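You operate a simulated robot arm through the tools that you are given. There is no shell and no other tool. Be economical: measure what you need, move in short steps, check, and stop when the job is done.

You run a simulated robot arm. Do the job below in one go: nothing can be reset, and whatever is moved stays where it is left.

JOB
Clear the board, then brush oil on its middle.
Fine: put the purple bowl on the black counter; oil from the dish; stand the brush in the tool pot; board and pink bowl stay. A coat counts when it lies all over at full strength: go over it till it gets no stronger.

It is judged by the outcome, as a careful person would: the job done as asked, and still so three seconds after it is handed in. It fails if anything else is knocked over, pushed out of place, dropped, spilled or broken.

ROBOT AND FRAMES
A 7-joint arm with a two-finger parallel gripper, fixed in place. Base frame: the origin is at the foot of the arm, x ahead of it, y to its left, z up. Units: mm, degrees, N and s.
With the tool pointing down near the work surface it reaches from about 100 to 800 mm from the base axis. Its first joint turns from -17.0 to 126.0 degrees. Payload 1.57 kg.
The TCP is the grasp point between the finger pads, 30 mm short of the fingertips. In the tool frame z runs along the fingers and y along their closing line. Largest opening 80 mm; finger width 17, thickness 12; the body of the gripper, 40 by 82 mm, starts 80 mm behind the TCP.
Orientation is that of the tool frame in the base frame, as a unit quaternion [x, y, z, w]. With the fingers straight down and closing along the base's y, the tool's x points along the base's -x, its y along +y and its z along -z.

CONTROLS
- The arm moves only by the tool apply_moves. Its argument "commands" is one flat list of numbers, 6 for each row, row after row: the shift along the tool's x, y, z in mm, then the turn, a rotation vector about the tool's x, y, z in degrees. In form: [x, y, z, wx, wy, wz, x, y, z, wx, wy, wz, ...]. A call has 1 to 12 rows; each row is the pose to reach, as a shift and turn from the pose commanded when the call began, along the tool's axes at that moment. "hand" is the closure, from 0 (fully open) to 1 (shut), set as the call begins (left out, the last holds). A row lasts 0.2 s, in which the tool goes at most 50 mm and 8.6 degrees; a call with a longer step from one row to the next is refused whole, and so is a gripper value outside its range. Where a pose cannot be reached the arm comes as near as it can. A force on the tool above 40 N (or 10 N above the force at the start of the call, whichever is more), or a blocked arm, ends the call early, and 0.2 s more pass. The fingers move at their own pace (about 45 mm/s each) and stop on an object; they squeeze with about 42 N. The grip force told is the motor's: it shows also when the fingers shut on nothing. Time passes only in rows, and 0.2 s behind the last, so rows that repeat a pose let the fingers close. The reply holds the time, the measured pose of the TCP, the force on the tool along the base axes, the opening and the grip force, in the units named above and with some noise, with the torque about the TCP (base axes, N m) and any sound that the robot's microphone picked up.
- Cameras (640 x 400 px; columns grow to the right, rows downward): "scene" is fixed at [401.3, -649.7, 1559.5]; the picture's right is [0.97, 0.25, 0.00], its down [0.19, -0.74, -0.65] and it looks along [-0.16, 0.62, -0.76] (base axes); focal length 214 px, centre (320, 200). "wrist" rides on the gripper at [72, -7, -122] in the tool frame; the picture's right is [0.09, 1.00, 0.00], its down [-0.84, 0.08, -0.54] and it looks along [-0.54, 0.05, 0.84] (tool axes); focal length 238 px, centre (320, 200). There is no depth. A picture from a camera that has moved, and an enlarged one, comes with that camera's place and axes in the base frame and with its lens.
- capture(camera): a new picture of that camera. No time passes.
- raise_lower(by): slides the trunk up (or, below 0, down) by that many mm; the arm rides with it, the base frame stays. It gives what a move gives, with no picture.
- inspect(camera, box): a new picture of the part [left, top, right, bottom] of that camera's present view, enlarged. No time passes.
- close_job(): hands the job in; it is judged then, once.

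Go step by step. Nothing tells you positions but the pictures and the camera data: compare them with the known pose of the tool, close in by small moves and look again before you grip or let go. The budget is 120 turns and 68 pictures, counting those below and the enlarged ones. Unless the task says otherwise, let go and move clear before handing in, and close with one line.

The tools are called after "Emit:" as name(argument=value, ...) on one line, values as JSON. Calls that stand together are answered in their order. apply_moves: Moves the arm, as the interface text tells. Its arguments: {"type":"object","properties":{"commands":{"type":"array"},"hand":{"type":"number"}},"required":["commands"]} The other tools are called the same way: raise_lower (by) slides the trunk up or down; capture (camera) takes a picture; inspect (camera, box) takes an enlarged picture of a part of a camera's view; close_job () hands the job in.

At the start:

```text
time_s: 0.0
position: [432.4, -21.5, 1305.6]
tool_rot: [0.0, 1.0, -0.001, 0.0]
contact_force: [0.4, 0.6, 0.5]
torque: [0.02, 0.02, -0.03]
gripper_width: 80.1
grasp_force: 0.1
trunk travel left (down, up): [-700.0, 90.0]
```

scene: 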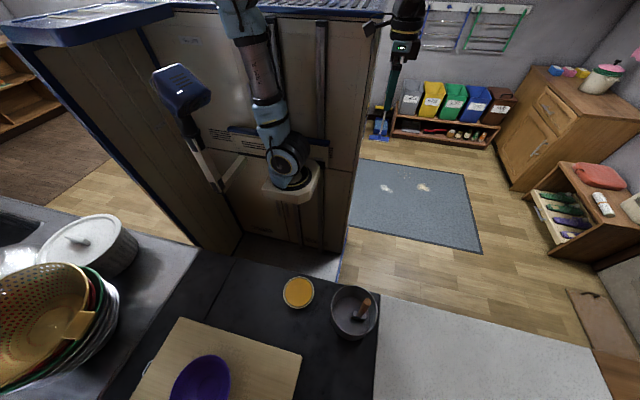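
wrist: 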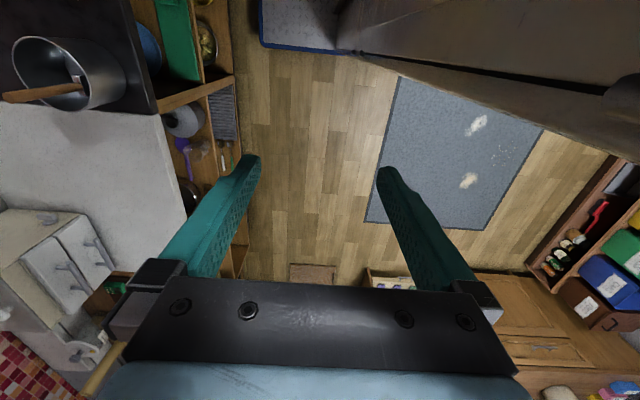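

The counter lies to the arm's right (−y), holding the board, purple bowl, oil dish and pot with the brush. I'll look closer first.

Emit:
inspect(camera="scene", box=[80, 240, 400, 400])

Emit:
apply_moves(commands=[0, -40, 0, 0, 0, 0, 0, -80, 0, 0, 0, 0, 0, -120, 0, 0, 0, 0, 0, -160, 0, 0, 0, 0, 0, -200, 0, 0, 0, 0, 0, -240, 0, 0, 0, 0, 0, -280, 0, 0, 0, 0, 0, -320, 0, 0, 0, 0], hand=0)

Emit:
capture(camera="wrist")

```text
2.00 times, centred on (240, 320) of scene
camera zoom: at [401.3, -649.7, 1559.5], right [0.97, 0.25, 0.0], down [0.19, -0.74, -0.65], along [-0.16, 0.62, -0.76], focal length 429 px, centre (480, -40)
```

zoom: 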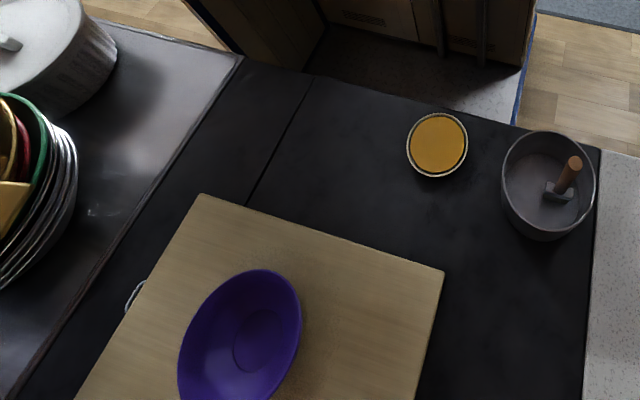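

```text
time_s: 1.8
position: [430.2, -343.4, 1307.6]
tool_rot: [0.0, 1.0, -0.001, 0.0]
contact_force: [-0.2, -0.1, 0.7]
torque: [-0.02, -0.05, -0.03]
gripper_width: 79.8
grasp_force: 0.1
trunk travel left (down, up): [-700.0, 90.0]
```

```text
64 pictures are left
camera wrist: at [360.7, -350.4, 1429.8], right [-0.09, 1.0, 0.0], down [0.84, 0.08, 0.54], along [0.54, 0.05, -0.84], focal length 238 px, centre (320, 200)
```

wrist: 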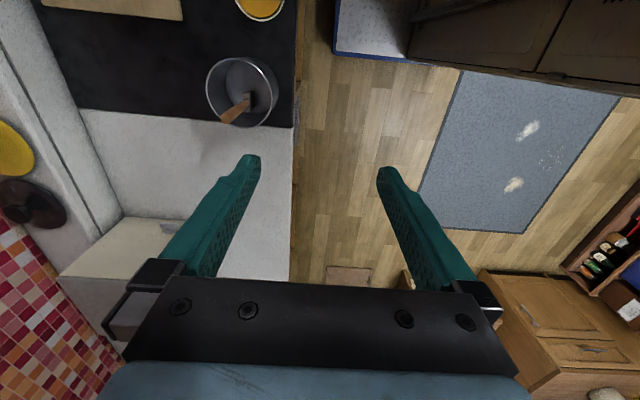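

The arm travels freely over there. Moving to view the board area from above.

Emit:
apply_moves(commands=[30, -20, 0, 0, 0, 0, 65, -40, 0, 0, 0, 0, 100, -60, 0, 0, 0, 0, 135, -80, 0, 0, 0, 0, 170, -100, 0, 0, 0, 0, 205, -120, 0, 0, 0, 0, 240, -140, 0, 0, 0, 0, 270, -160, 0, 0, 0, 0, 300, -180, 0, 0, 0, 0])

Emit:
capture(camera="wrist")

Emit:
capture(camera="scene")

```text
time_s: 3.8
position: [132.4, -520.9, 1306.7]
tool_rot: [0.0, 1.0, 0.0, 0.0]
contact_force: [0.7, -0.4, -0.2]
torque: [-0.03, 0.01, 0.01]
gripper_width: 80.2
grasp_force: 0.1
trunk travel left (down, up): [-700.0, 90.0]
```

```text
63 pictures are left
camera wrist: at [61.3, -527.6, 1428.9], right [-0.09, 1.0, 0.0], down [0.84, 0.08, 0.54], along [0.54, 0.05, -0.84], focal length 238 px, centre (320, 200)
```

wrist: 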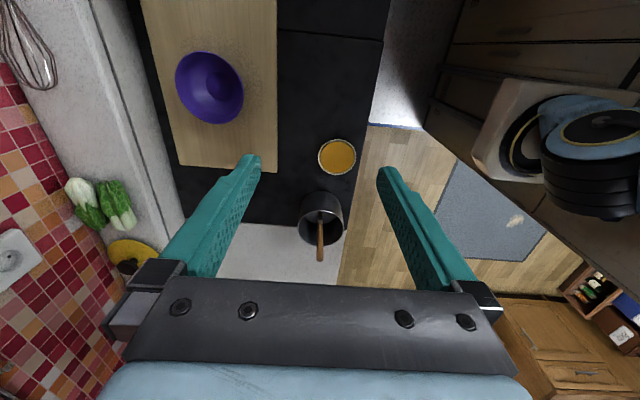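

```text
62 pictures are left
```

scene: 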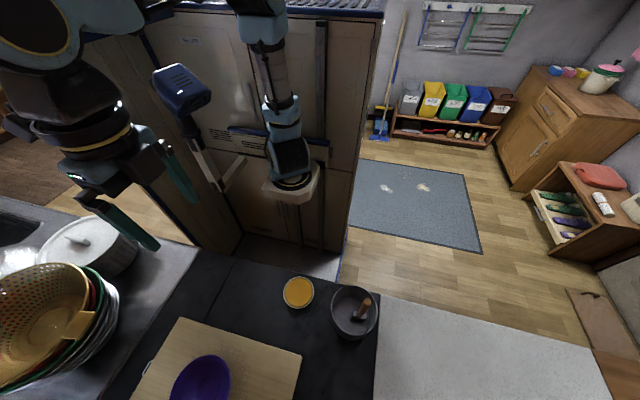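

Triangulating: board top z≈840 spanning x −40..340, y −880..−616, bowl centre ≈(145,−745), dish ≈(284,−466). I'll descend for a closer view.

Emit:
apply_moves(commands=[5, -20, 30, 0, 0, 0, 10, -40, 60, 0, 0, 0, 15, -60, 90, 0, 0, 0, 20, -80, 120, 0, 0, 0, 25, -100, 150, 0, 0, 0, 30, -120, 150, 0, 0, 0])

Emit:
capture(camera="wrist")

Emit:
capture(camera="scene")

```text
time_s: 5.2
position: [102.0, -642.2, 1156.7]
tool_rot: [0.001, 1.0, 0.001, 0.0]
contact_force: [0.8, 0.1, -1.0]
torque: [0.0, 0.03, 0.01]
gripper_width: 79.8
grasp_force: 0.1
trunk travel left (down, up): [-700.0, 90.0]
```

```text
61 pictures are left
camera wrist: at [31.5, -648.9, 1278.9], right [-0.09, 1.0, 0.0], down [0.84, 0.08, 0.54], along [0.54, 0.05, -0.84], focal length 238 px, centre (320, 200)
```

wrist: 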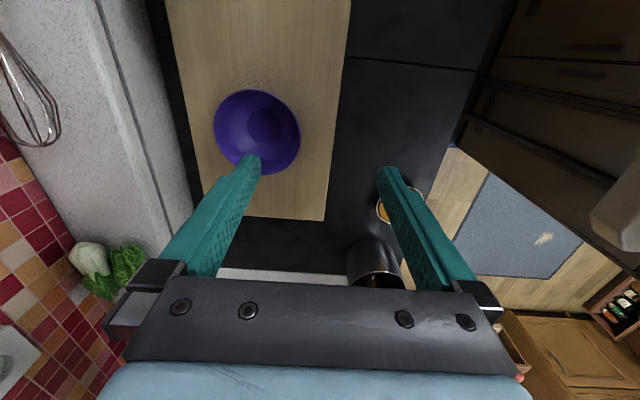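

```text
60 pictures are left
```

scene: 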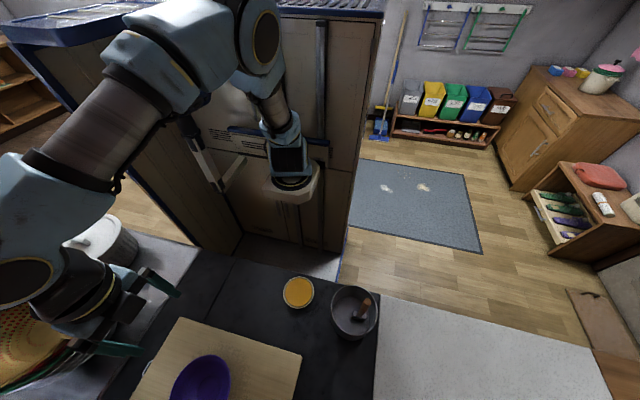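

Bowl rim ≈ centre (145,−732), z≈930, radius ≈65; board top ≈872. I'll go above the rim's near side with a 20° tilt along the wall and half-open fingers.

Emit:
apply_moves(commands=[-10, -6, 35, 5, 0, 0, -20, -12, 70, 10, 0, 0, -30, -18, 105, 15, 0, 0, -43, -26, 140, 20, 0, 0, -43, -26, 167, 20, 0, 0, -43, -26, 167, 20, 0, 0], hand=0.45)

Emit:
capture(camera="wrist")

Emit:
inspect(camera="scene", box=[80, 240, 400, 400])

```text
time_s: 6.6
position: [145.4, -668.7, 989.0]
tool_rot: [0.001, 0.985, -0.173, 0.0]
contact_force: [0.4, 0.6, -0.4]
torque: [0.0, 0.01, 0.01]
gripper_width: 44.1
grasp_force: 0.1
trunk travel left (down, up): [-700.0, 90.0]
```

```text
59 pictures are left
camera wrist: at [74.6, -632.5, 1107.2], right [-0.09, 0.94, -0.34], down [0.84, 0.26, 0.48], along [0.54, -0.24, -0.81], focal length 238 px, centre (320, 200)
```

wrist: 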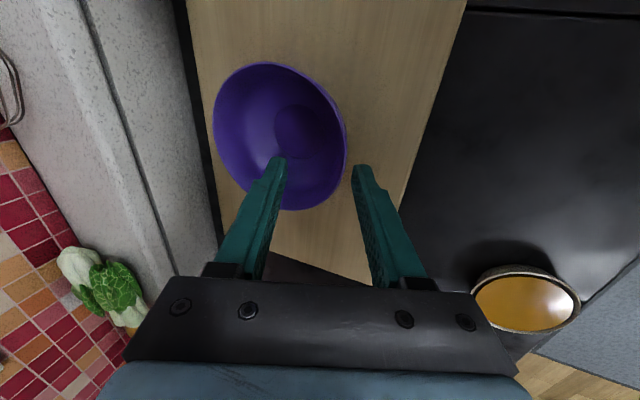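

```text
2.00 times, centred on (240, 320) of scene
camera zoom: at [401.3, -649.7, 1559.5], right [0.97, 0.25, 0.0], down [0.19, -0.74, -0.65], along [-0.16, 0.62, -0.76], focal length 429 px, centre (480, -40)
```

zoom: 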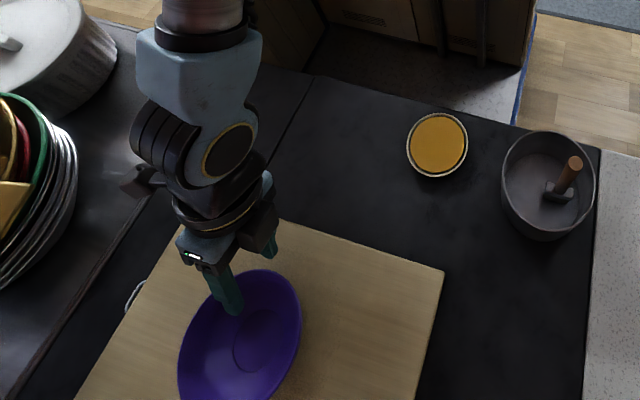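

The estimate agrees with this view. Descending vertically 58 mm onto the rim.

Emit:
apply_moves(commands=[0, 6.8, 18.8, 0, 0, 0, 0, 13.7, 37.6, 0, 0, 0, 0, 19.8, 54.5, 0, 0, 0, 0, 19.8, 54.5, 0, 0, 0])

Emit:
capture(camera="wrist")

```text
time_s: 7.6
position: [145.8, -669.2, 930.7]
tool_rot: [0.0, 0.985, -0.174, -0.001]
contact_force: [-0.2, 0.2, -0.4]
torque: [0.0, -0.01, 0.01]
gripper_width: 44.2
grasp_force: 0.1
trunk travel left (down, up): [-700.0, 90.0]
```

```text
57 pictures are left
camera wrist: at [73.8, -633.2, 1049.2], right [-0.09, 0.94, -0.34], down [0.84, 0.26, 0.48], along [0.54, -0.24, -0.81], focal length 238 px, centre (320, 200)
```

wrist: 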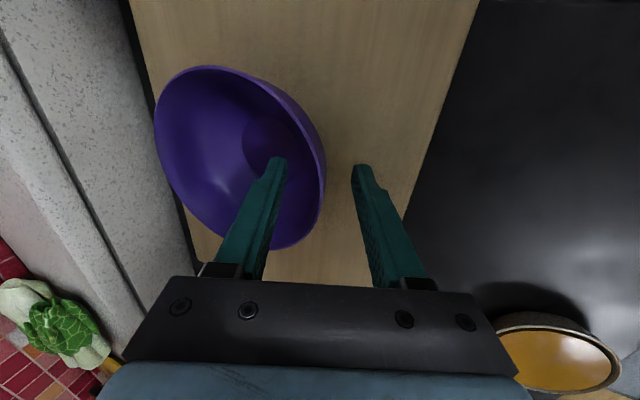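

Fingers straddle the rim. Closing now.

Emit:
apply_moves(commands=[0, 0, 0, 0, 0, 0, 0, 0, 0, 0, 0, 0, 0, 0, 0, 0, 0, 0, 0, 0, 0, 0, 0, 0, 0, 0, 0, 0, 0, 0], hand=1)

Emit:
capture(camera="wrist")

```text
time_s: 8.8
position: [147.0, -669.3, 931.9]
tool_rot: [0.0, 0.985, -0.175, 0.001]
contact_force: [3.8, -0.7, 9.3]
torque: [-0.92, -0.12, 0.32]
gripper_width: 6.9
grasp_force: 26.4
trunk travel left (down, up): [-700.0, 90.0]
```

```text
56 pictures are left
camera wrist: at [74.3, -633.5, 1050.4], right [-0.09, 0.93, -0.34], down [0.84, 0.26, 0.48], along [0.54, -0.24, -0.81], focal length 238 px, centre (320, 200)
```

wrist: 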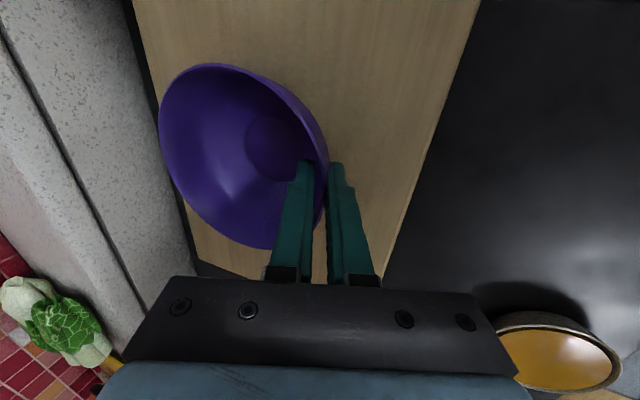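

The rim is gripped. Lifting straight up.

Emit:
apply_moves(commands=[0, -3.4, -9.4, 0, 0, 0, 0, -10.3, -28.2, 0, 0, 0, 0, -20.5, -56.4, 0, 0, 0, 0, -30.8, -84.6, 0, 0, 0, 0, -30.8, -84.6, 0, 0, 0])

Emit:
capture(camera="wrist")

Emit:
capture(camera="scene")

```text
time_s: 10.0
position: [146.1, -668.9, 1022.2]
tool_rot: [0.0, 0.985, -0.173, 0.0]
contact_force: [0.0, -0.7, -1.0]
torque: [0.07, 0.03, 0.02]
gripper_width: 5.8
grasp_force: 26.0
trunk travel left (down, up): [-700.0, 90.0]
```

```text
55 pictures are left
camera wrist: at [74.5, -632.6, 1140.4], right [-0.09, 0.94, -0.34], down [0.84, 0.26, 0.48], along [0.54, -0.24, -0.81], focal length 238 px, centre (320, 200)
```

wrist: 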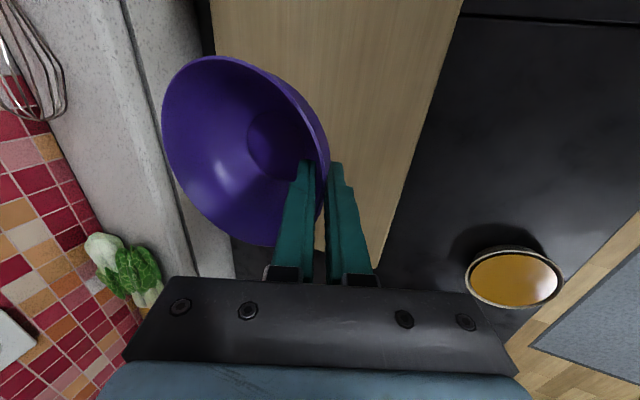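

```text
54 pictures are left
```

scene: 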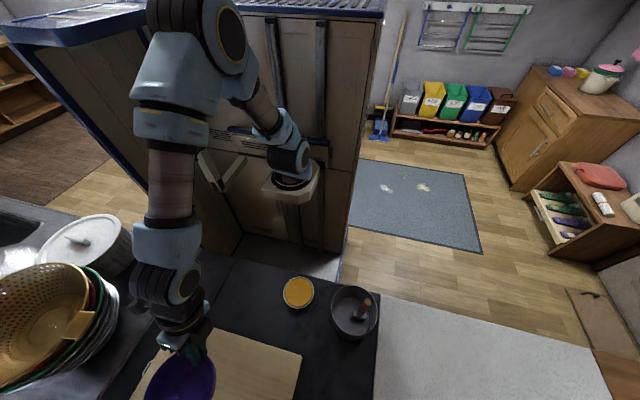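

The bowl is lifted cleanly. Carrying it level to the free counter between board and counter edge, to about (125,−510).

Emit:
apply_moves(commands=[2, 15, -5.5, 0, 0, 0, 5, 45, -16.4, 0, 0, 0, 9, 80, -29.1, 0, 0, 0, 13, 115, -41.9, 0, 0, 0, 17, 150, -54.6, 0, 0, 0, 20, 180, -65.5, 0, 0, 0, 22, 200, -72.8, 0, 0, 0, 22, 208.6, -75.9, 0, 0, 0, 22, 208.6, -75.9, 0, 0, 0])

Emit:
capture(camera="wrist")

Emit:
inspect(camera="scene", box=[80, 220, 400, 400])

```text
time_s: 12.0
position: [120.3, -475.3, 1033.2]
tool_rot: [0.0, 0.985, -0.173, -0.001]
contact_force: [-0.1, 0.6, -1.2]
torque: [0.06, -0.02, 0.02]
gripper_width: 5.7
grasp_force: 25.3
out of reach, approached as far as the arm can: row 6, 7, 8, 9
trunk travel left (down, up): [-700.0, 90.0]
```

```text
53 pictures are left
camera wrist: at [49.1, -439.2, 1150.9], right [-0.09, 0.94, -0.34], down [0.84, 0.26, 0.48], along [0.54, -0.24, -0.81], focal length 238 px, centre (320, 200)
```

wrist: 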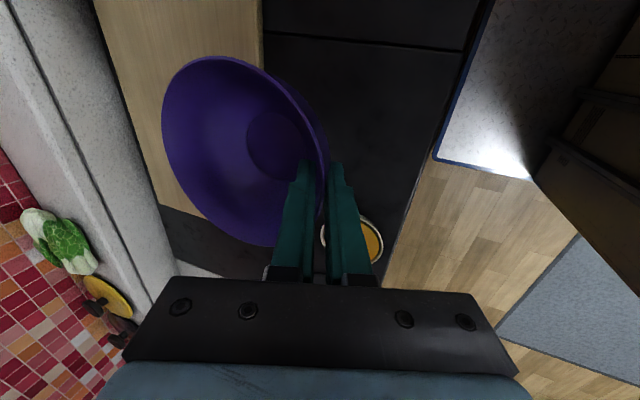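

```text
2.00 times, centred on (240, 310) of scene
camera zoom: at [401.3, -649.7, 1559.5], right [0.97, 0.25, 0.0], down [0.19, -0.74, -0.65], along [-0.16, 0.62, -0.76], focal length 429 px, centre (480, -20)
```

zoom: 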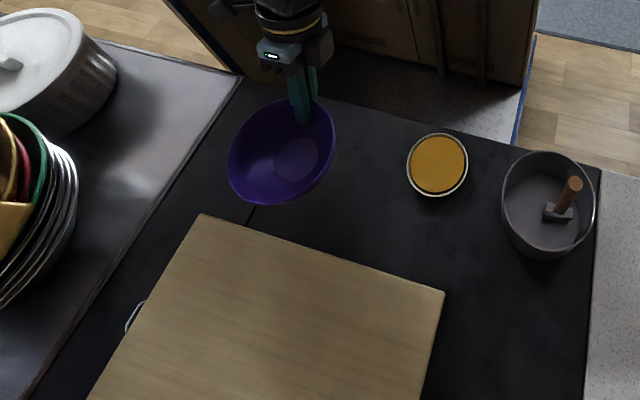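

Slightly short in y (−475, bowl centre ≈ −538), still clear of the board. Lowering 50 mm to see if it frees up.

Emit:
apply_moves(commands=[0, 5.7, 15.7, 0, 0, 0, 0, 11.4, 31.4, 0, 0, 0, 0, 17.1, 47, 0, 0, 0, 0, 17.1, 47, 0, 0, 0])

```text
time_s: 13.0
position: [117.6, -490.5, 985.1]
tool_rot: [0.0, 0.985, -0.172, 0.0]
contact_force: [0.4, 1.0, -0.6]
torque: [0.07, 0.0, -0.01]
gripper_width: 6.0
grasp_force: 25.8
out of reach, approached as far as the arm can: row 1, 2, 3, 4
trunk travel left (down, up): [-700.0, 90.0]
```

Folding limits the reach when low; I'll raise the hand, move a bit further in, and then use the trunk to lower it.

Emit:
apply_moves(commands=[0, -13.7, -37.6, 0, 0, 0, 0, -27.4, -75.2, 0, 0, 0, -4, -17, -100, 0, 0, 0, -8, -2.6, -105.5, 0, 0, 0, -8, 4, -108, 0, 0, 0, -8, 4, -108, 0, 0, 0])

```text
time_s: 14.4
position: [125.5, -448.9, 1086.7]
tool_rot: [0.001, 0.985, -0.173, -0.001]
contact_force: [0.5, 0.6, -1.2]
torque: [0.08, -0.01, -0.02]
gripper_width: 5.6
grasp_force: 25.6
trunk travel left (down, up): [-700.0, 90.0]
```

Now at the wanted spot. Lowering with the trunk.

Emit:
raise_lower(by=-130)

Emit:
capture(camera="wrist")

Emit:
inspect(camera="scene", box=[80, 220, 400, 400])

```text
time_s: 16.0
position: [125.9, -448.6, 956.9]
tool_rot: [0.0, 0.985, -0.174, 0.0]
contact_force: [-0.6, -0.4, -0.9]
torque: [0.06, 0.02, 0.01]
gripper_width: 5.6
grasp_force: 26.1
trunk travel left (down, up): [-570.0, 220.0]
```

```text
51 pictures are left
camera wrist: at [54.8, -413.8, 1074.9], right [-0.09, 0.94, -0.34], down [0.84, 0.26, 0.48], along [0.54, -0.24, -0.81], focal length 238 px, centre (320, 200)
```

wrist: 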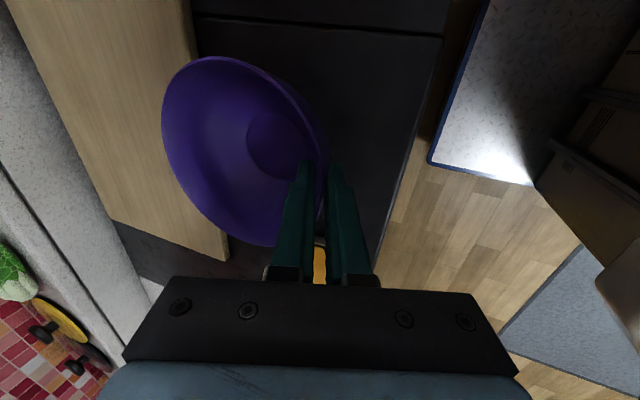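

```text
2.00 times, centred on (240, 310) of scene
camera zoom: at [401.3, -649.7, 1559.5], right [0.97, 0.25, 0.0], down [0.19, -0.74, -0.65], along [-0.16, 0.62, -0.76], focal length 429 px, centre (480, -20)
```

zoom: 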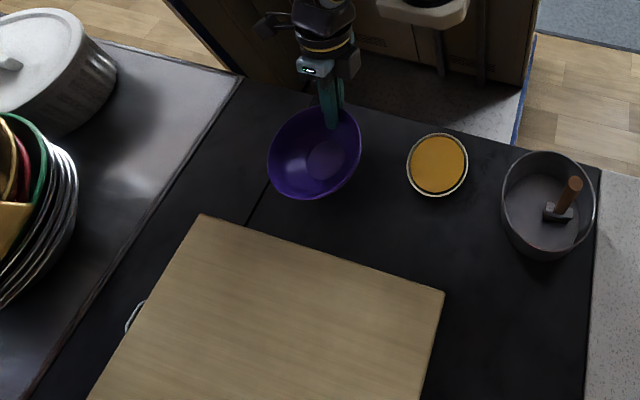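

Clear above the counter. Creeping down.

Emit:
raise_lower(by=-25)

Emit:
raise_lower(by=-8)

Emit:
inspect(camera="scene", box=[180, 240, 300, 330])

```text
time_s: 16.7
position: [125.4, -450.3, 931.5]
tool_rot: [0.0, 0.985, -0.174, 0.0]
contact_force: [0.0, 0.2, -1.0]
torque: [0.05, 0.02, 0.03]
gripper_width: 5.5
grasp_force: 25.7
trunk travel left (down, up): [-545.0, 245.0]
```

```text
time_s: 17.3
position: [126.9, -448.7, 923.3]
tool_rot: [0.0, 0.985, -0.173, 0.0]
contact_force: [-0.6, -0.1, -1.3]
torque: [0.06, 0.02, 0.01]
gripper_width: 5.5
grasp_force: 25.6
trunk travel left (down, up): [-537.0, 253.0]
```

```text
4.44 times, centred on (240, 285) of scene
camera zoom: at [401.3, -649.7, 1559.5], right [0.97, 0.25, 0.0], down [0.19, -0.74, -0.65], along [-0.16, 0.62, -0.76], focal length 953 px, centre (676, -178)
```

zoom: 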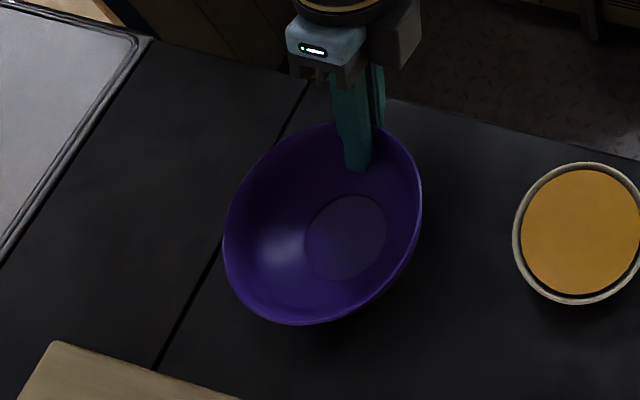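

No contact yet; continuing in small steps.

Emit:
raise_lower(by=-5)

Emit:
raise_lower(by=-4)

Emit:
raise_lower(by=-4)

```text
time_s: 17.8
position: [125.6, -448.6, 918.4]
tool_rot: [0.0, 0.985, -0.174, 0.0]
contact_force: [0.3, -0.1, 3.7]
torque: [-0.37, 0.01, -0.01]
gripper_width: 5.6
grasp_force: 25.5
trunk travel left (down, up): [-532.0, 258.0]
```

```text
time_s: 18.3
position: [124.9, -450.0, 915.4]
tool_rot: [0.0, 0.985, -0.174, 0.0]
contact_force: [1.8, 4.5, 16.0]
torque: [-0.93, 0.48, -0.11]
gripper_width: 6.6
grasp_force: 25.7
trunk travel left (down, up): [-528.0, 262.0]
```

```text
time_s: 18.8
position: [126.1, -451.5, 913.3]
tool_rot: [0.0, 0.984, -0.178, -0.001]
contact_force: [1.6, 0.3, 10.6]
torque: [-0.97, 0.0, 0.06]
gripper_width: 6.8
grasp_force: 26.3
trunk travel left (down, up): [-525.0, 265.0]
stopped: the force on the tool passed its limit at 44 N (the readings are from after the stop); the commanded pose is now the measured one
```

On the counter (contact from z≈918). Easing up 2 mm and opening to 44 mm.

Emit:
raise_lower(by=3)

Emit:
apply_moves(commands=[0, 0, 0, 0, 0, 0, 0, 0, 0, 0, 0, 0, 0, 0, 0, 0, 0, 0, 0, 0, 0, 0, 0, 0], hand=0.45)

Emit:
capture(camera="wrist")

```text
time_s: 19.3
position: [126.0, -450.0, 916.4]
tool_rot: [0.0, 0.984, -0.176, 0.0]
contact_force: [0.2, -1.4, 6.3]
torque: [-0.77, -0.01, 0.03]
gripper_width: 5.7
grasp_force: 26.4
trunk travel left (down, up): [-528.0, 262.0]
```

```text
time_s: 20.3
position: [126.8, -449.8, 916.4]
tool_rot: [0.0, 0.984, -0.177, 0.0]
contact_force: [0.2, 0.8, 0.5]
torque: [0.01, -0.01, 0.01]
gripper_width: 44.0
grasp_force: 0.1
trunk travel left (down, up): [-528.0, 262.0]
```

```text
48 pictures are left
camera wrist: at [54.9, -414.5, 1034.1], right [-0.09, 0.93, -0.34], down [0.84, 0.26, 0.48], along [0.54, -0.24, -0.81], focal length 238 px, centre (320, 200)
```

wrist: 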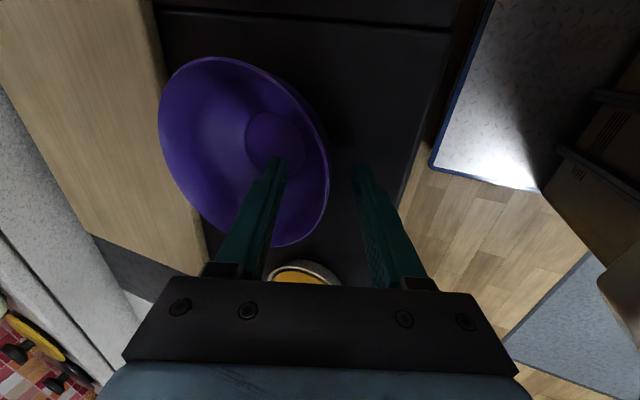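

Released and standing level. Raising the trunk back, then heading for a view of the pot and brush.

Emit:
raise_lower(by=172)

Emit:
apply_moves(commands=[-40, 0, -15, -6, 0, 0, -80, 0, -30, -13, 0, 0, -120, 0, -40, -20.3, 0, 0, -160, 0, -40, -20.3, 0, 0, -190, -3, -40, -20.3, 0, 0, -200, -10, -40, -20.3, 0, 0], hand=0)

Emit:
capture(camera="wrist")

Emit:
capture(camera="scene")

```text
time_s: 22.2
position: [127.5, -450.7, 1088.0]
tool_rot: [0.001, 0.984, -0.176, 0.0]
contact_force: [-0.5, -0.3, 0.3]
torque: [0.01, 0.0, 0.02]
gripper_width: 43.9
grasp_force: 0.1
trunk travel left (down, up): [-700.0, 90.0]
```

```text
time_s: 23.6
position: [325.7, -447.1, 1129.9]
tool_rot: [0.0, 1.0, 0.0, 0.0]
contact_force: [0.3, -0.1, 0.5]
torque: [-0.01, -0.01, 0.01]
gripper_width: 80.1
grasp_force: 0.1
trunk travel left (down, up): [-700.0, 90.0]
```

```text
47 pictures are left
camera wrist: at [255.5, -452.7, 1252.6], right [-0.09, 1.0, 0.0], down [0.84, 0.08, 0.54], along [0.54, 0.05, -0.84], focal length 238 px, centre (320, 200)
```

wrist: 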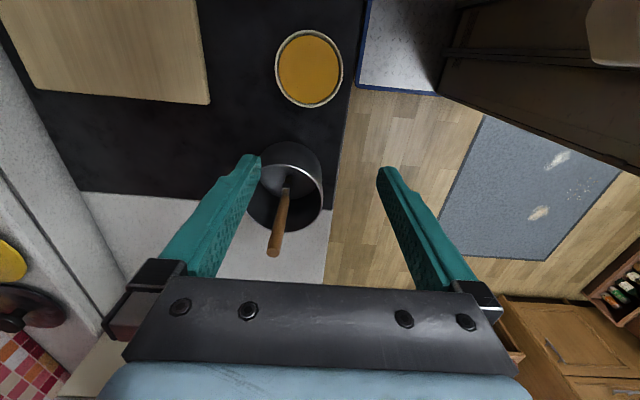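

```text
46 pictures are left
```

scene: 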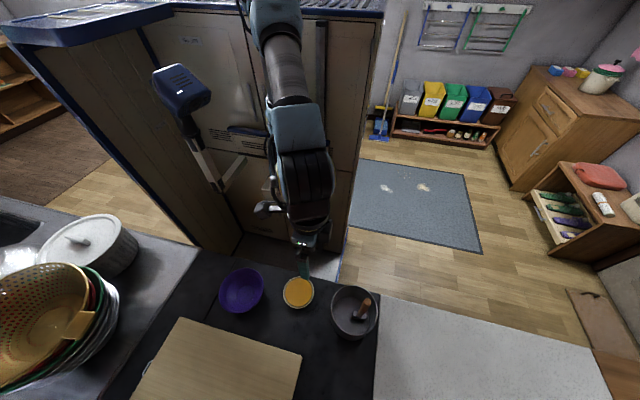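

Handle tip triangulates to about (469,−490,1041). Zooming in on the brush and pot in both views.

Emit:
inspect(camera="wrist", box=[220, 130, 350, 270])

Emit:
inspect(camera="scene", box=[315, 275, 395, 350])

```text
2.86 times, centred on (285, 200) of wrist
camera zoom: at [255.5, -452.7, 1252.6], right [-0.09, 1.0, 0.0], down [0.84, 0.08, 0.54], along [0.54, 0.05, -0.84], focal length 681 px, centre (420, 200)
```

zoom: 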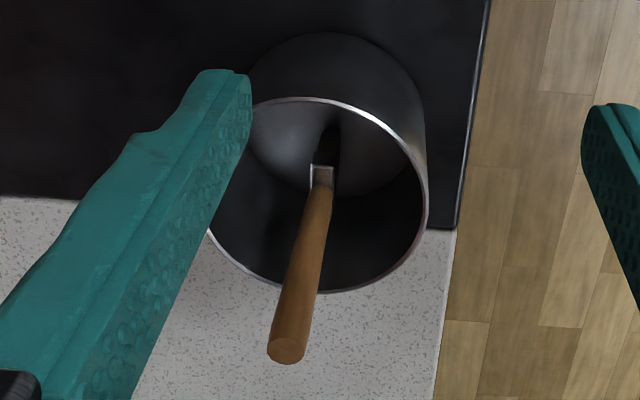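

```text
5.33 times, centred on (355, 312) of scene
camera zoom: at [401.3, -649.7, 1559.5], right [0.97, 0.25, 0.0], down [0.19, -0.74, -0.65], along [-0.16, 0.62, -0.76], focal length 1144 px, centre (133, -400)
```

zoom: 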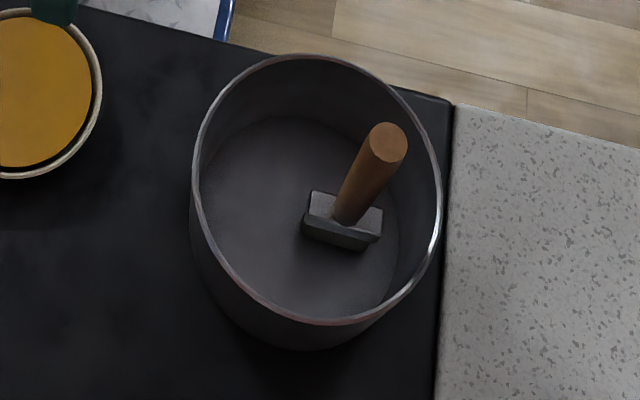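

The brush stands upright in the pot: handle at about (472,−490), z 898–1042, head wide along x; pot rim z≈947. Moving over it.

Emit:
apply_moves(commands=[-36, -11, 0, 0, 0, 0, -72, -22, 0, 0, 0, 0, -110, -33, 0, 0, 0, 0, -146, -43, 0, 0, 0, 0, -146, -43, 0, 0, 0, 0])

Emit:
capture(camera="wrist")

Emit:
inspect(camera="scene", box=[295, 230, 415, 350])

```text
time_s: 24.8
position: [472.5, -488.8, 1129.7]
tool_rot: [0.0, 1.0, 0.0, 0.0]
contact_force: [0.4, -0.7, -0.1]
torque: [-0.01, -0.01, -0.03]
gripper_width: 79.8
grasp_force: 0.0
trunk travel left (down, up): [-700.0, 90.0]
```

```text
43 pictures are left
camera wrist: at [400.9, -495.8, 1253.3], right [-0.09, 1.0, 0.0], down [0.84, 0.08, 0.54], along [0.54, 0.05, -0.84], focal length 238 px, centre (320, 200)
```

wrist: 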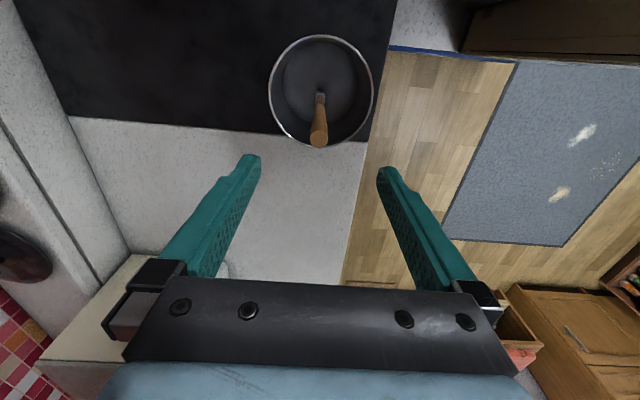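

```text
3.33 times, centred on (355, 290) of scene
camera zoom: at [401.3, -649.7, 1559.5], right [0.97, 0.25, 0.0], down [0.19, -0.74, -0.65], along [-0.16, 0.62, -0.76], focal length 715 px, centre (203, -100)
```

zoom: 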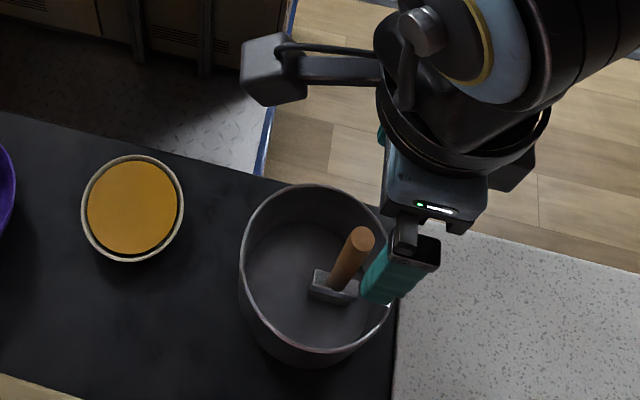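

Alignment confirmed. Descending to z≈990.

Emit:
apply_moves(commands=[0, -1, 35, 0, 0, 0, 0, -1, 70, 0, 0, 0, 0, -1, 105, 0, 0, 0, 0, -1, 130, 0, 0, 0, 0, -1, 140, 0, 0, 0, 0, -1, 140, 0, 0, 0])

Emit:
capture(camera="wrist")

```text
time_s: 26.2
position: [472.8, -489.3, 989.4]
tool_rot: [0.001, 1.0, -0.001, -0.001]
contact_force: [-0.9, 1.6, 14.1]
torque: [0.64, -0.02, 0.15]
gripper_width: 80.2
grasp_force: 0.1
trunk travel left (down, up): [-700.0, 90.0]
```

```text
41 pictures are left
camera wrist: at [401.3, -496.3, 1113.3], right [-0.09, 1.0, 0.0], down [0.84, 0.08, 0.54], along [0.54, 0.05, -0.84], focal length 238 px, centre (320, 200)
```

wrist: 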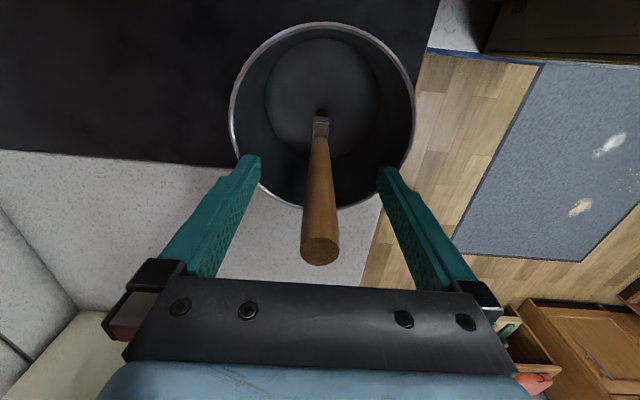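

A fingertip is resting on the pot rim (rim ≈ 960), so I'll back up 12 mm before closing.

Emit:
apply_moves(commands=[0, 0, -6, 0, 0, 0, 0, 0, -12, 0, 0, 0, 0, 0, -12, 0, 0, 0])

Emit:
capture(camera="wrist")

```text
time_s: 27.0
position: [472.2, -489.7, 1000.9]
tool_rot: [0.001, 1.0, 0.0, 0.0]
contact_force: [-0.9, 1.0, -0.8]
torque: [0.0, -0.01, 0.01]
gripper_width: 80.0
grasp_force: 0.0
trunk travel left (down, up): [-700.0, 90.0]
```

```text
40 pictures are left
camera wrist: at [401.1, -496.5, 1124.1], right [-0.09, 1.0, 0.0], down [0.84, 0.08, 0.54], along [0.54, 0.05, -0.84], focal length 238 px, centre (320, 200)
```

wrist: 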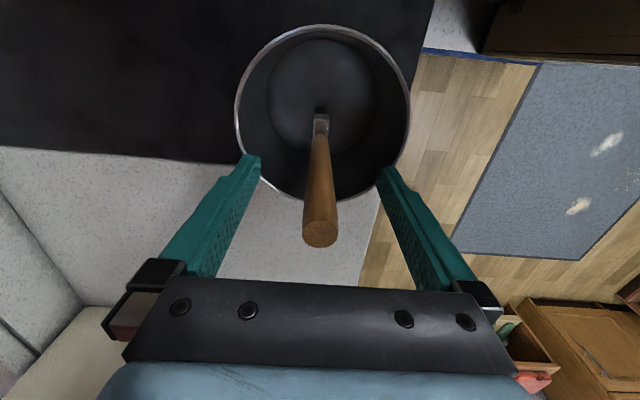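

Clear now, with the handle centred between the fingers. Closing.

Emit:
apply_moves(commands=[0, 0, 0, 0, 0, 0, 0, 0, 0, 0, 0, 0, 0, 0, 0, 0, 0, 0, 0, 0, 0, 0, 0, 0, 0, 0, 0, 0, 0, 0, 0, 0, 0, 0, 0, 0], hand=1)

Emit:
capture(camera="wrist")

```text
time_s: 28.4
position: [472.5, -489.0, 1001.0]
tool_rot: [0.0, 1.0, 0.0, 0.0]
contact_force: [-0.5, -0.5, 0.3]
torque: [0.0, -0.03, 0.0]
gripper_width: 17.8
grasp_force: 32.1
trunk travel left (down, up): [-700.0, 90.0]
```

```text
39 pictures are left
camera wrist: at [401.0, -496.5, 1124.1], right [-0.09, 1.0, 0.0], down [0.84, 0.08, 0.54], along [0.54, 0.05, -0.84], focal length 238 px, centre (320, 200)
```

wrist: 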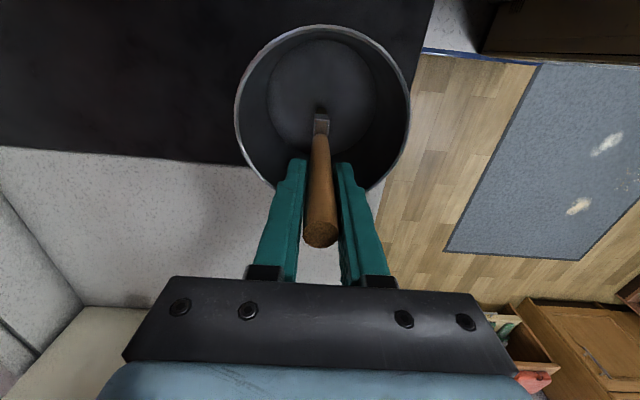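

Handle gripped (17.8 mm). Lifting straight out 145 mm.

Emit:
apply_moves(commands=[0, 0, -20, 0, 0, 0, 0, 0, -50, 0, 0, 0, 0, 0, -85, 0, 0, 0, 0, 0, -120, 0, 0, 0, 0, 0, -145, 0, 0, 0, 0, 0, -145, 0, 0, 0])

Emit:
capture(camera="wrist")

Emit:
inspect(camera="scene", box=[275, 190, 435, 350])

```text
time_s: 29.8
position: [471.0, -490.6, 1145.6]
tool_rot: [0.0, 1.0, 0.0, 0.0]
contact_force: [1.1, -0.4, -0.7]
torque: [-0.02, 0.01, 0.0]
gripper_width: 17.7
grasp_force: 32.6
trunk travel left (down, up): [-700.0, 90.0]
```

```text
38 pictures are left
camera wrist: at [400.2, -497.0, 1270.1], right [-0.09, 1.0, 0.0], down [0.84, 0.08, 0.54], along [0.54, 0.05, -0.84], focal length 238 px, centre (320, 200)
```

wrist: 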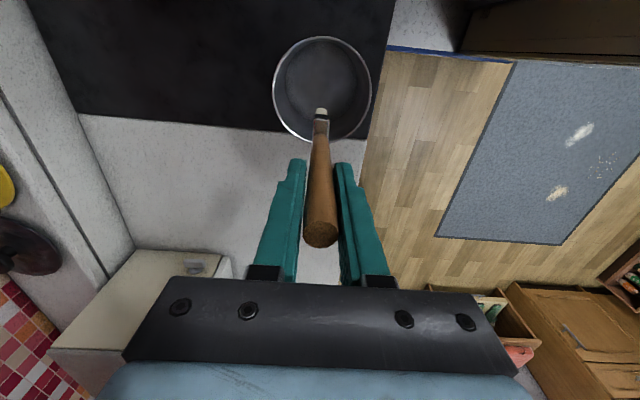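

```text
2.50 times, centred on (355, 270) of scene
camera zoom: at [401.3, -649.7, 1559.5], right [0.97, 0.25, 0.0], down [0.19, -0.74, -0.65], along [-0.16, 0.62, -0.76], focal length 536 px, centre (232, 25)
```

zoom: 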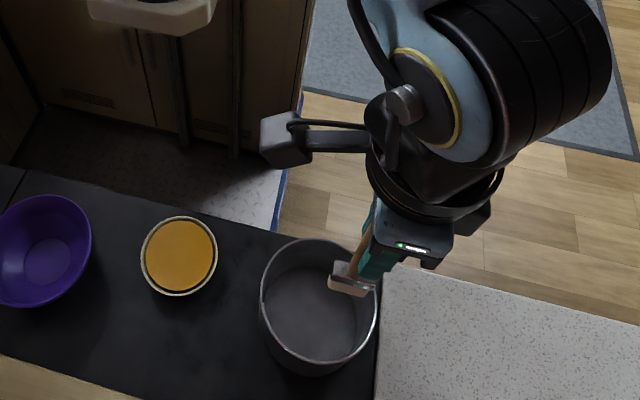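

Brush is out with clean bristles hanging below the ferrule. Moving above the oil dish at (284,−466).

Emit:
apply_moves(commands=[37, 5, 0, 0, 0, 0, 75, 10, 0, 0, 0, 0, 112, 15, 0, 0, 0, 0, 150, 20, 0, 0, 0, 0, 187, 24, 0, 0, 0, 0, 187, 24, 35, 0, 0, 0, 187, 24, 70, 0, 0, 0, 187, 24, 100, 0, 0, 0, 187, 24, 100, 0, 0, 0])

Emit:
capture(camera="wrist")

Emit:
inspect(camera="scene", box=[240, 230, 360, 330])

```text
time_s: 31.8
position: [285.3, -465.7, 1043.6]
tool_rot: [0.0, 1.0, 0.0, 0.0]
contact_force: [-0.4, 0.1, -0.5]
torque: [-0.03, -0.01, -0.03]
gripper_width: 17.8
grasp_force: 32.7
trunk travel left (down, up): [-700.0, 90.0]
```

```text
36 pictures are left
camera wrist: at [213.1, -472.1, 1168.9], right [-0.09, 1.0, 0.0], down [0.84, 0.08, 0.54], along [0.54, 0.05, -0.84], focal length 238 px, centre (320, 200)
```

wrist: 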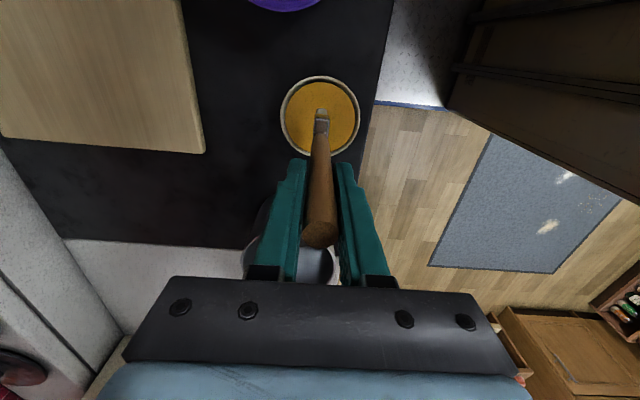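

```text
4.00 times, centred on (300, 280) of scene
camera zoom: at [401.3, -649.7, 1559.5], right [0.97, 0.25, 0.0], down [0.19, -0.74, -0.65], along [-0.16, 0.62, -0.76], focal length 858 px, centre (400, -120)
```

zoom: 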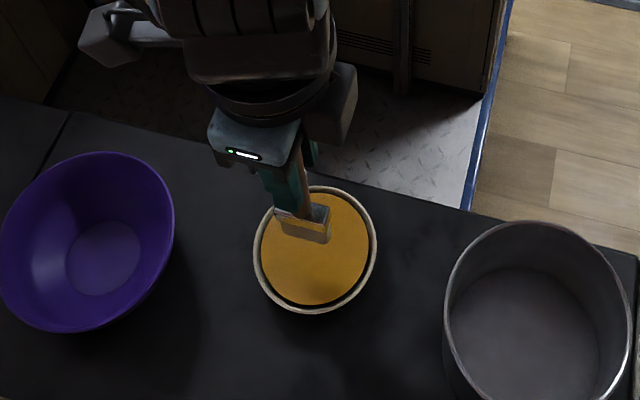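

Centred over the dish. Lowering the bristles into the oil gently.

Emit:
apply_moves(commands=[2, 0, 10, 0, 0, 0, 2, 0, 20, 0, 0, 0, 2, 0, 30, 0, 0, 0, 2, 0, 34, 0, 0, 0, 2, 0, 36, 0, 0, 0])

Emit:
inspect(camera="wrist", box=[260, 60, 380, 180])

```text
time_s: 33.0
position: [282.1, -466.7, 1011.7]
tool_rot: [0.0, 1.0, -0.002, 0.001]
contact_force: [0.2, 2.0, 33.8]
torque: [0.34, 0.02, 0.04]
gripper_width: 18.2
grasp_force: 33.1
trunk travel left (down, up): [-700.0, 90.0]
```

```text
3.33 times, centred on (320, 120) of wrist
camera zoom: at [211.7, -472.4, 1134.9], right [-0.09, 1.0, 0.0], down [0.84, 0.08, 0.54], along [0.54, 0.05, -0.84], focal length 794 px, centre (320, 467)
```

zoom: 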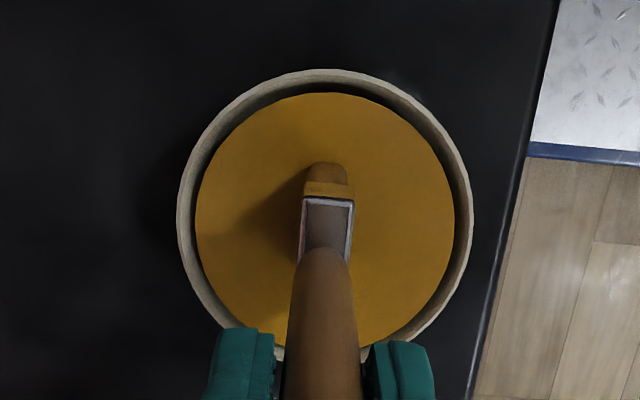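

Bristles touched the dish bottom (34 N), so I'll ease up, let them soak, then lift and check.

Emit:
apply_moves(commands=[0, 0, -4, 0, 0, 0, 0, 0, -4, 0, 0, 0, 0, 0, -4, 0, 0, 0, 0, 0, -4, 0, 0, 0, 0, 0, -20, 0, 0, 0, 0, 0, -40, 0, 0, 0, 0, 0, -40, 0, 0, 0, 0, 0, -40, 0, 0, 0, 0, 0, -40, 0, 0, 0, 0, 0, -40, 0, 0, 0])

Emit:
inspect(camera="wrist", box=[260, 60, 380, 180])

Emit:
inspect(camera="scene", box=[240, 230, 360, 330])

```text
time_s: 35.2
position: [283.3, -465.5, 1050.6]
tool_rot: [0.0, 1.0, 0.0, 0.0]
contact_force: [0.6, 0.3, -0.1]
torque: [-0.01, -0.02, -0.04]
gripper_width: 17.7
grasp_force: 32.5
trunk travel left (down, up): [-700.0, 90.0]
```

```text
3.33 times, centred on (320, 120) of wrist
camera zoom: at [212.0, -472.6, 1173.0], right [-0.09, 1.0, 0.0], down [0.84, 0.08, 0.54], along [0.54, 0.05, -0.84], focal length 794 px, centre (320, 467)
```

zoom: 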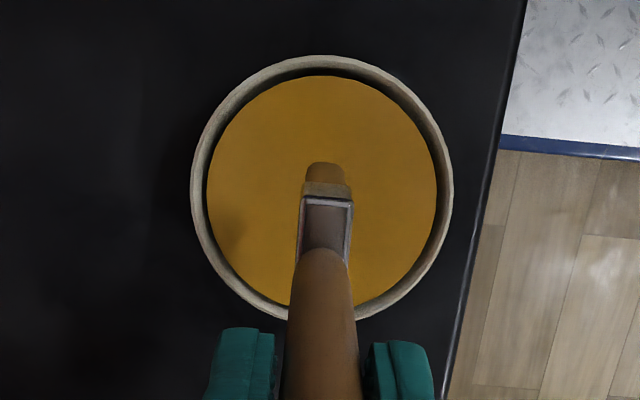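

```text
4.00 times, centred on (300, 280) of scene
camera zoom: at [401.3, -649.7, 1559.5], right [0.97, 0.25, 0.0], down [0.19, -0.74, -0.65], along [-0.16, 0.62, -0.76], focal length 858 px, centre (400, -120)
```

zoom: 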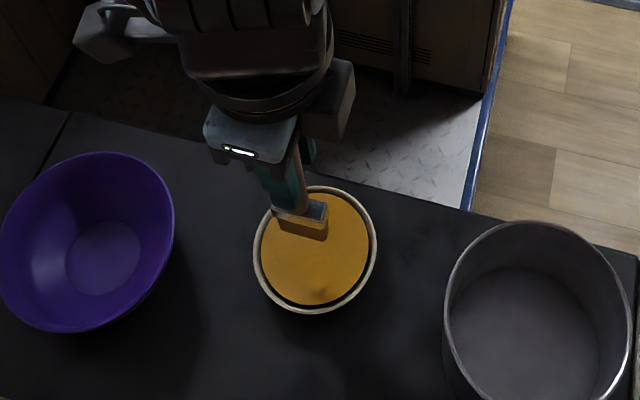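

Bristles are soaked and not dripping. Carrying the brush to over the board's middle (≈162,−747), high enough to clear everything.

Emit:
apply_moves(commands=[0, 0, -30, 0, 0, 0, 17, -40, -30, 0, 0, 0, 34, -80, -30, 0, 0, 0, 51, -120, -30, 0, 0, 0, 68, -160, -30, 0, 0, 0, 85, -200, -30, 0, 0, 0, 102, -240, -30, 0, 0, 0, 121, -281, -30, 0, 0, 0, 121, -281, -10, 0, 0, 0, 121, -281, 10, 0, 0, 0])

Emit:
capture(camera="wrist")

Emit:
capture(camera="scene")

```text
time_s: 37.4
position: [163.0, -748.0, 1039.8]
tool_rot: [0.001, 1.0, 0.0, 0.0]
contact_force: [0.5, -0.3, -0.5]
torque: [-0.01, 0.04, 0.03]
gripper_width: 18.0
grasp_force: 32.6
trunk travel left (down, up): [-700.0, 90.0]
```

```text
31 pictures are left
camera wrist: at [91.1, -753.9, 1163.0], right [-0.09, 1.0, 0.0], down [0.84, 0.08, 0.54], along [0.54, 0.05, -0.84], focal length 238 px, centre (320, 200)
```

wrist: 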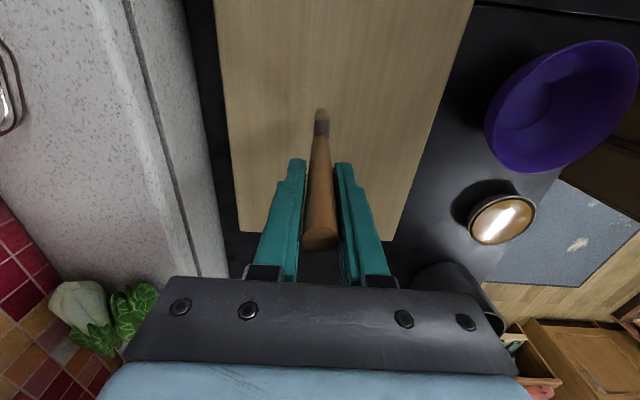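

```text
30 pictures are left
```

scene: 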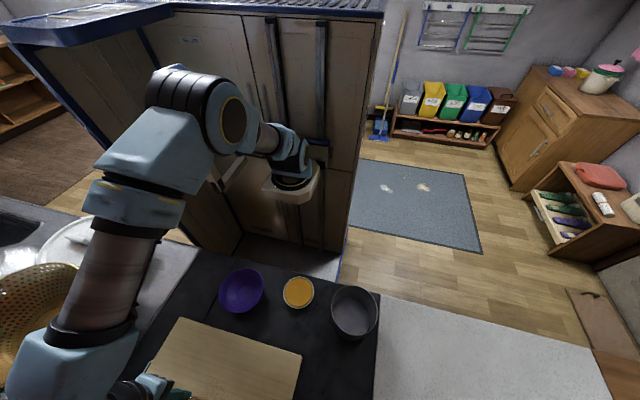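

Board spans x −18..346, y −858..−618, middle ≈ (164,−738). Lowering to feel the board.

Emit:
apply_moves(commands=[0, 10, 6, 0, 0, 0, 0, 10, 12, 0, 0, 0, 0, 10, 16, 0, 0, 0, 0, 10, 18, 0, 0, 0, 0, 10, 18, 0, 0, 0])

```text
time_s: 38.6
position: [162.3, -736.5, 1021.1]
tool_rot: [0.001, 1.0, 0.0, 0.0]
contact_force: [0.6, 0.1, -0.3]
torque: [-0.01, 0.02, 0.01]
gripper_width: 17.7
grasp_force: 31.8
trunk travel left (down, up): [-700.0, 90.0]
```

Emit:
apply_moves(commands=[0, 0, 1, 0, 0, 0, 0, 0, 2, 0, 0, 0, 0, 0, 3, 0, 0, 0, 0, 0, 3, 0, 0, 0])

Emit:
inspect(camera="wrist", box=[240, 50, 400, 190])

```text
time_s: 39.6
position: [161.9, -737.3, 1017.9]
tool_rot: [0.0, 1.0, 0.001, 0.0]
contact_force: [-1.4, 0.0, 0.9]
torque: [0.01, 0.0, -0.01]
gripper_width: 17.9
grasp_force: 32.5
trunk travel left (down, up): [-700.0, 90.0]
```

```text
2.86 times, centred on (320, 120) of wrist
camera zoom: at [90.9, -743.5, 1141.9], right [-0.09, 1.0, 0.0], down [0.84, 0.08, 0.54], along [0.54, 0.05, -0.84], focal length 681 px, centre (320, 429)
```

zoom: 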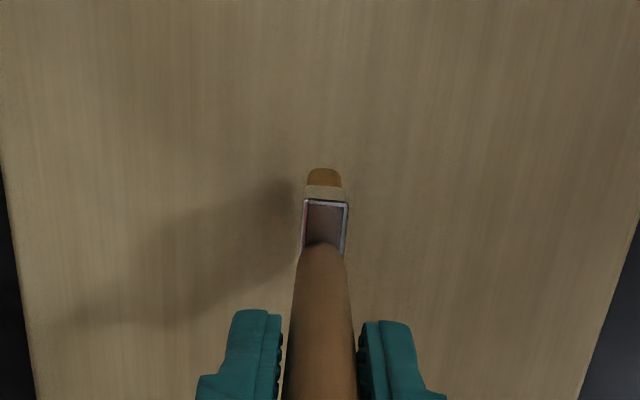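

Just above still; lowering a few more millimetres.

Emit:
apply_moves(commands=[0, 0, 1, 0, 0, 0, 0, 0, 2, 0, 0, 0, 0, 0, 3, 0, 0, 0, 0, 0, 3, 0, 0, 0])

```text
time_s: 40.6
position: [163.1, -737.7, 1015.2]
tool_rot: [0.0, 1.0, 0.0, 0.0]
contact_force: [1.1, -0.6, -0.4]
torque: [0.0, 0.0, 0.02]
gripper_width: 18.1
grasp_force: 32.7
trunk travel left (down, up): [-700.0, 90.0]
```

Emit:
apply_moves(commands=[0, 0, 1, 0, 0, 0, 0, 0, 2, 0, 0, 0, 0, 0, 3, 0, 0, 0, 0, 0, 3, 0, 0, 0])

Emit:
inspect(camera="wrist", box=[240, 50, 400, 190])

```text
time_s: 41.6
position: [161.8, -737.3, 1013.2]
tool_rot: [0.0, 1.0, -0.001, 0.0]
contact_force: [0.0, 0.2, -1.0]
torque: [-0.02, -0.02, 0.02]
gripper_width: 17.9
grasp_force: 32.6
trunk travel left (down, up): [-700.0, 90.0]
```

```text
2.86 times, centred on (320, 120) of wrist
camera zoom: at [90.9, -743.9, 1135.9], right [-0.09, 1.0, 0.0], down [0.84, 0.08, 0.54], along [0.54, 0.05, -0.84], focal length 681 px, centre (320, 429)
```

zoom: 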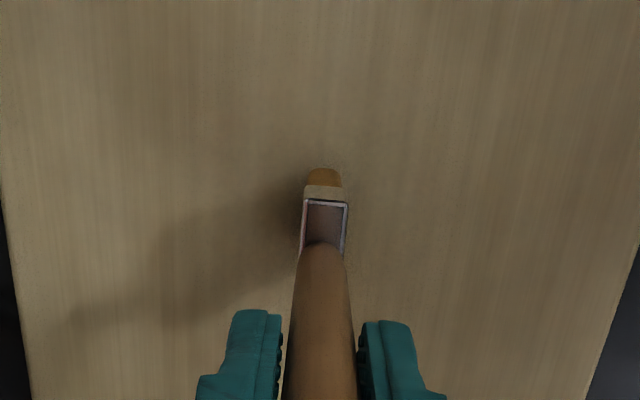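

Emit:
apply_moves(commands=[0, 0, 1, 0, 0, 0, 0, 0, 2, 0, 0, 0, 0, 0, 3, 0, 0, 0, 0, 0, 4, 0, 0, 0, 0, 0, 4, 0, 0, 0])

```text
time_s: 42.8
position: [162.5, -736.8, 1009.7]
tool_rot: [0.0, 1.0, -0.001, 0.0]
contact_force: [-0.5, -0.7, -0.2]
torque: [0.0, -0.03, 0.0]
gripper_width: 17.8
grasp_force: 32.9
trunk travel left (down, up): [-700.0, 90.0]
```

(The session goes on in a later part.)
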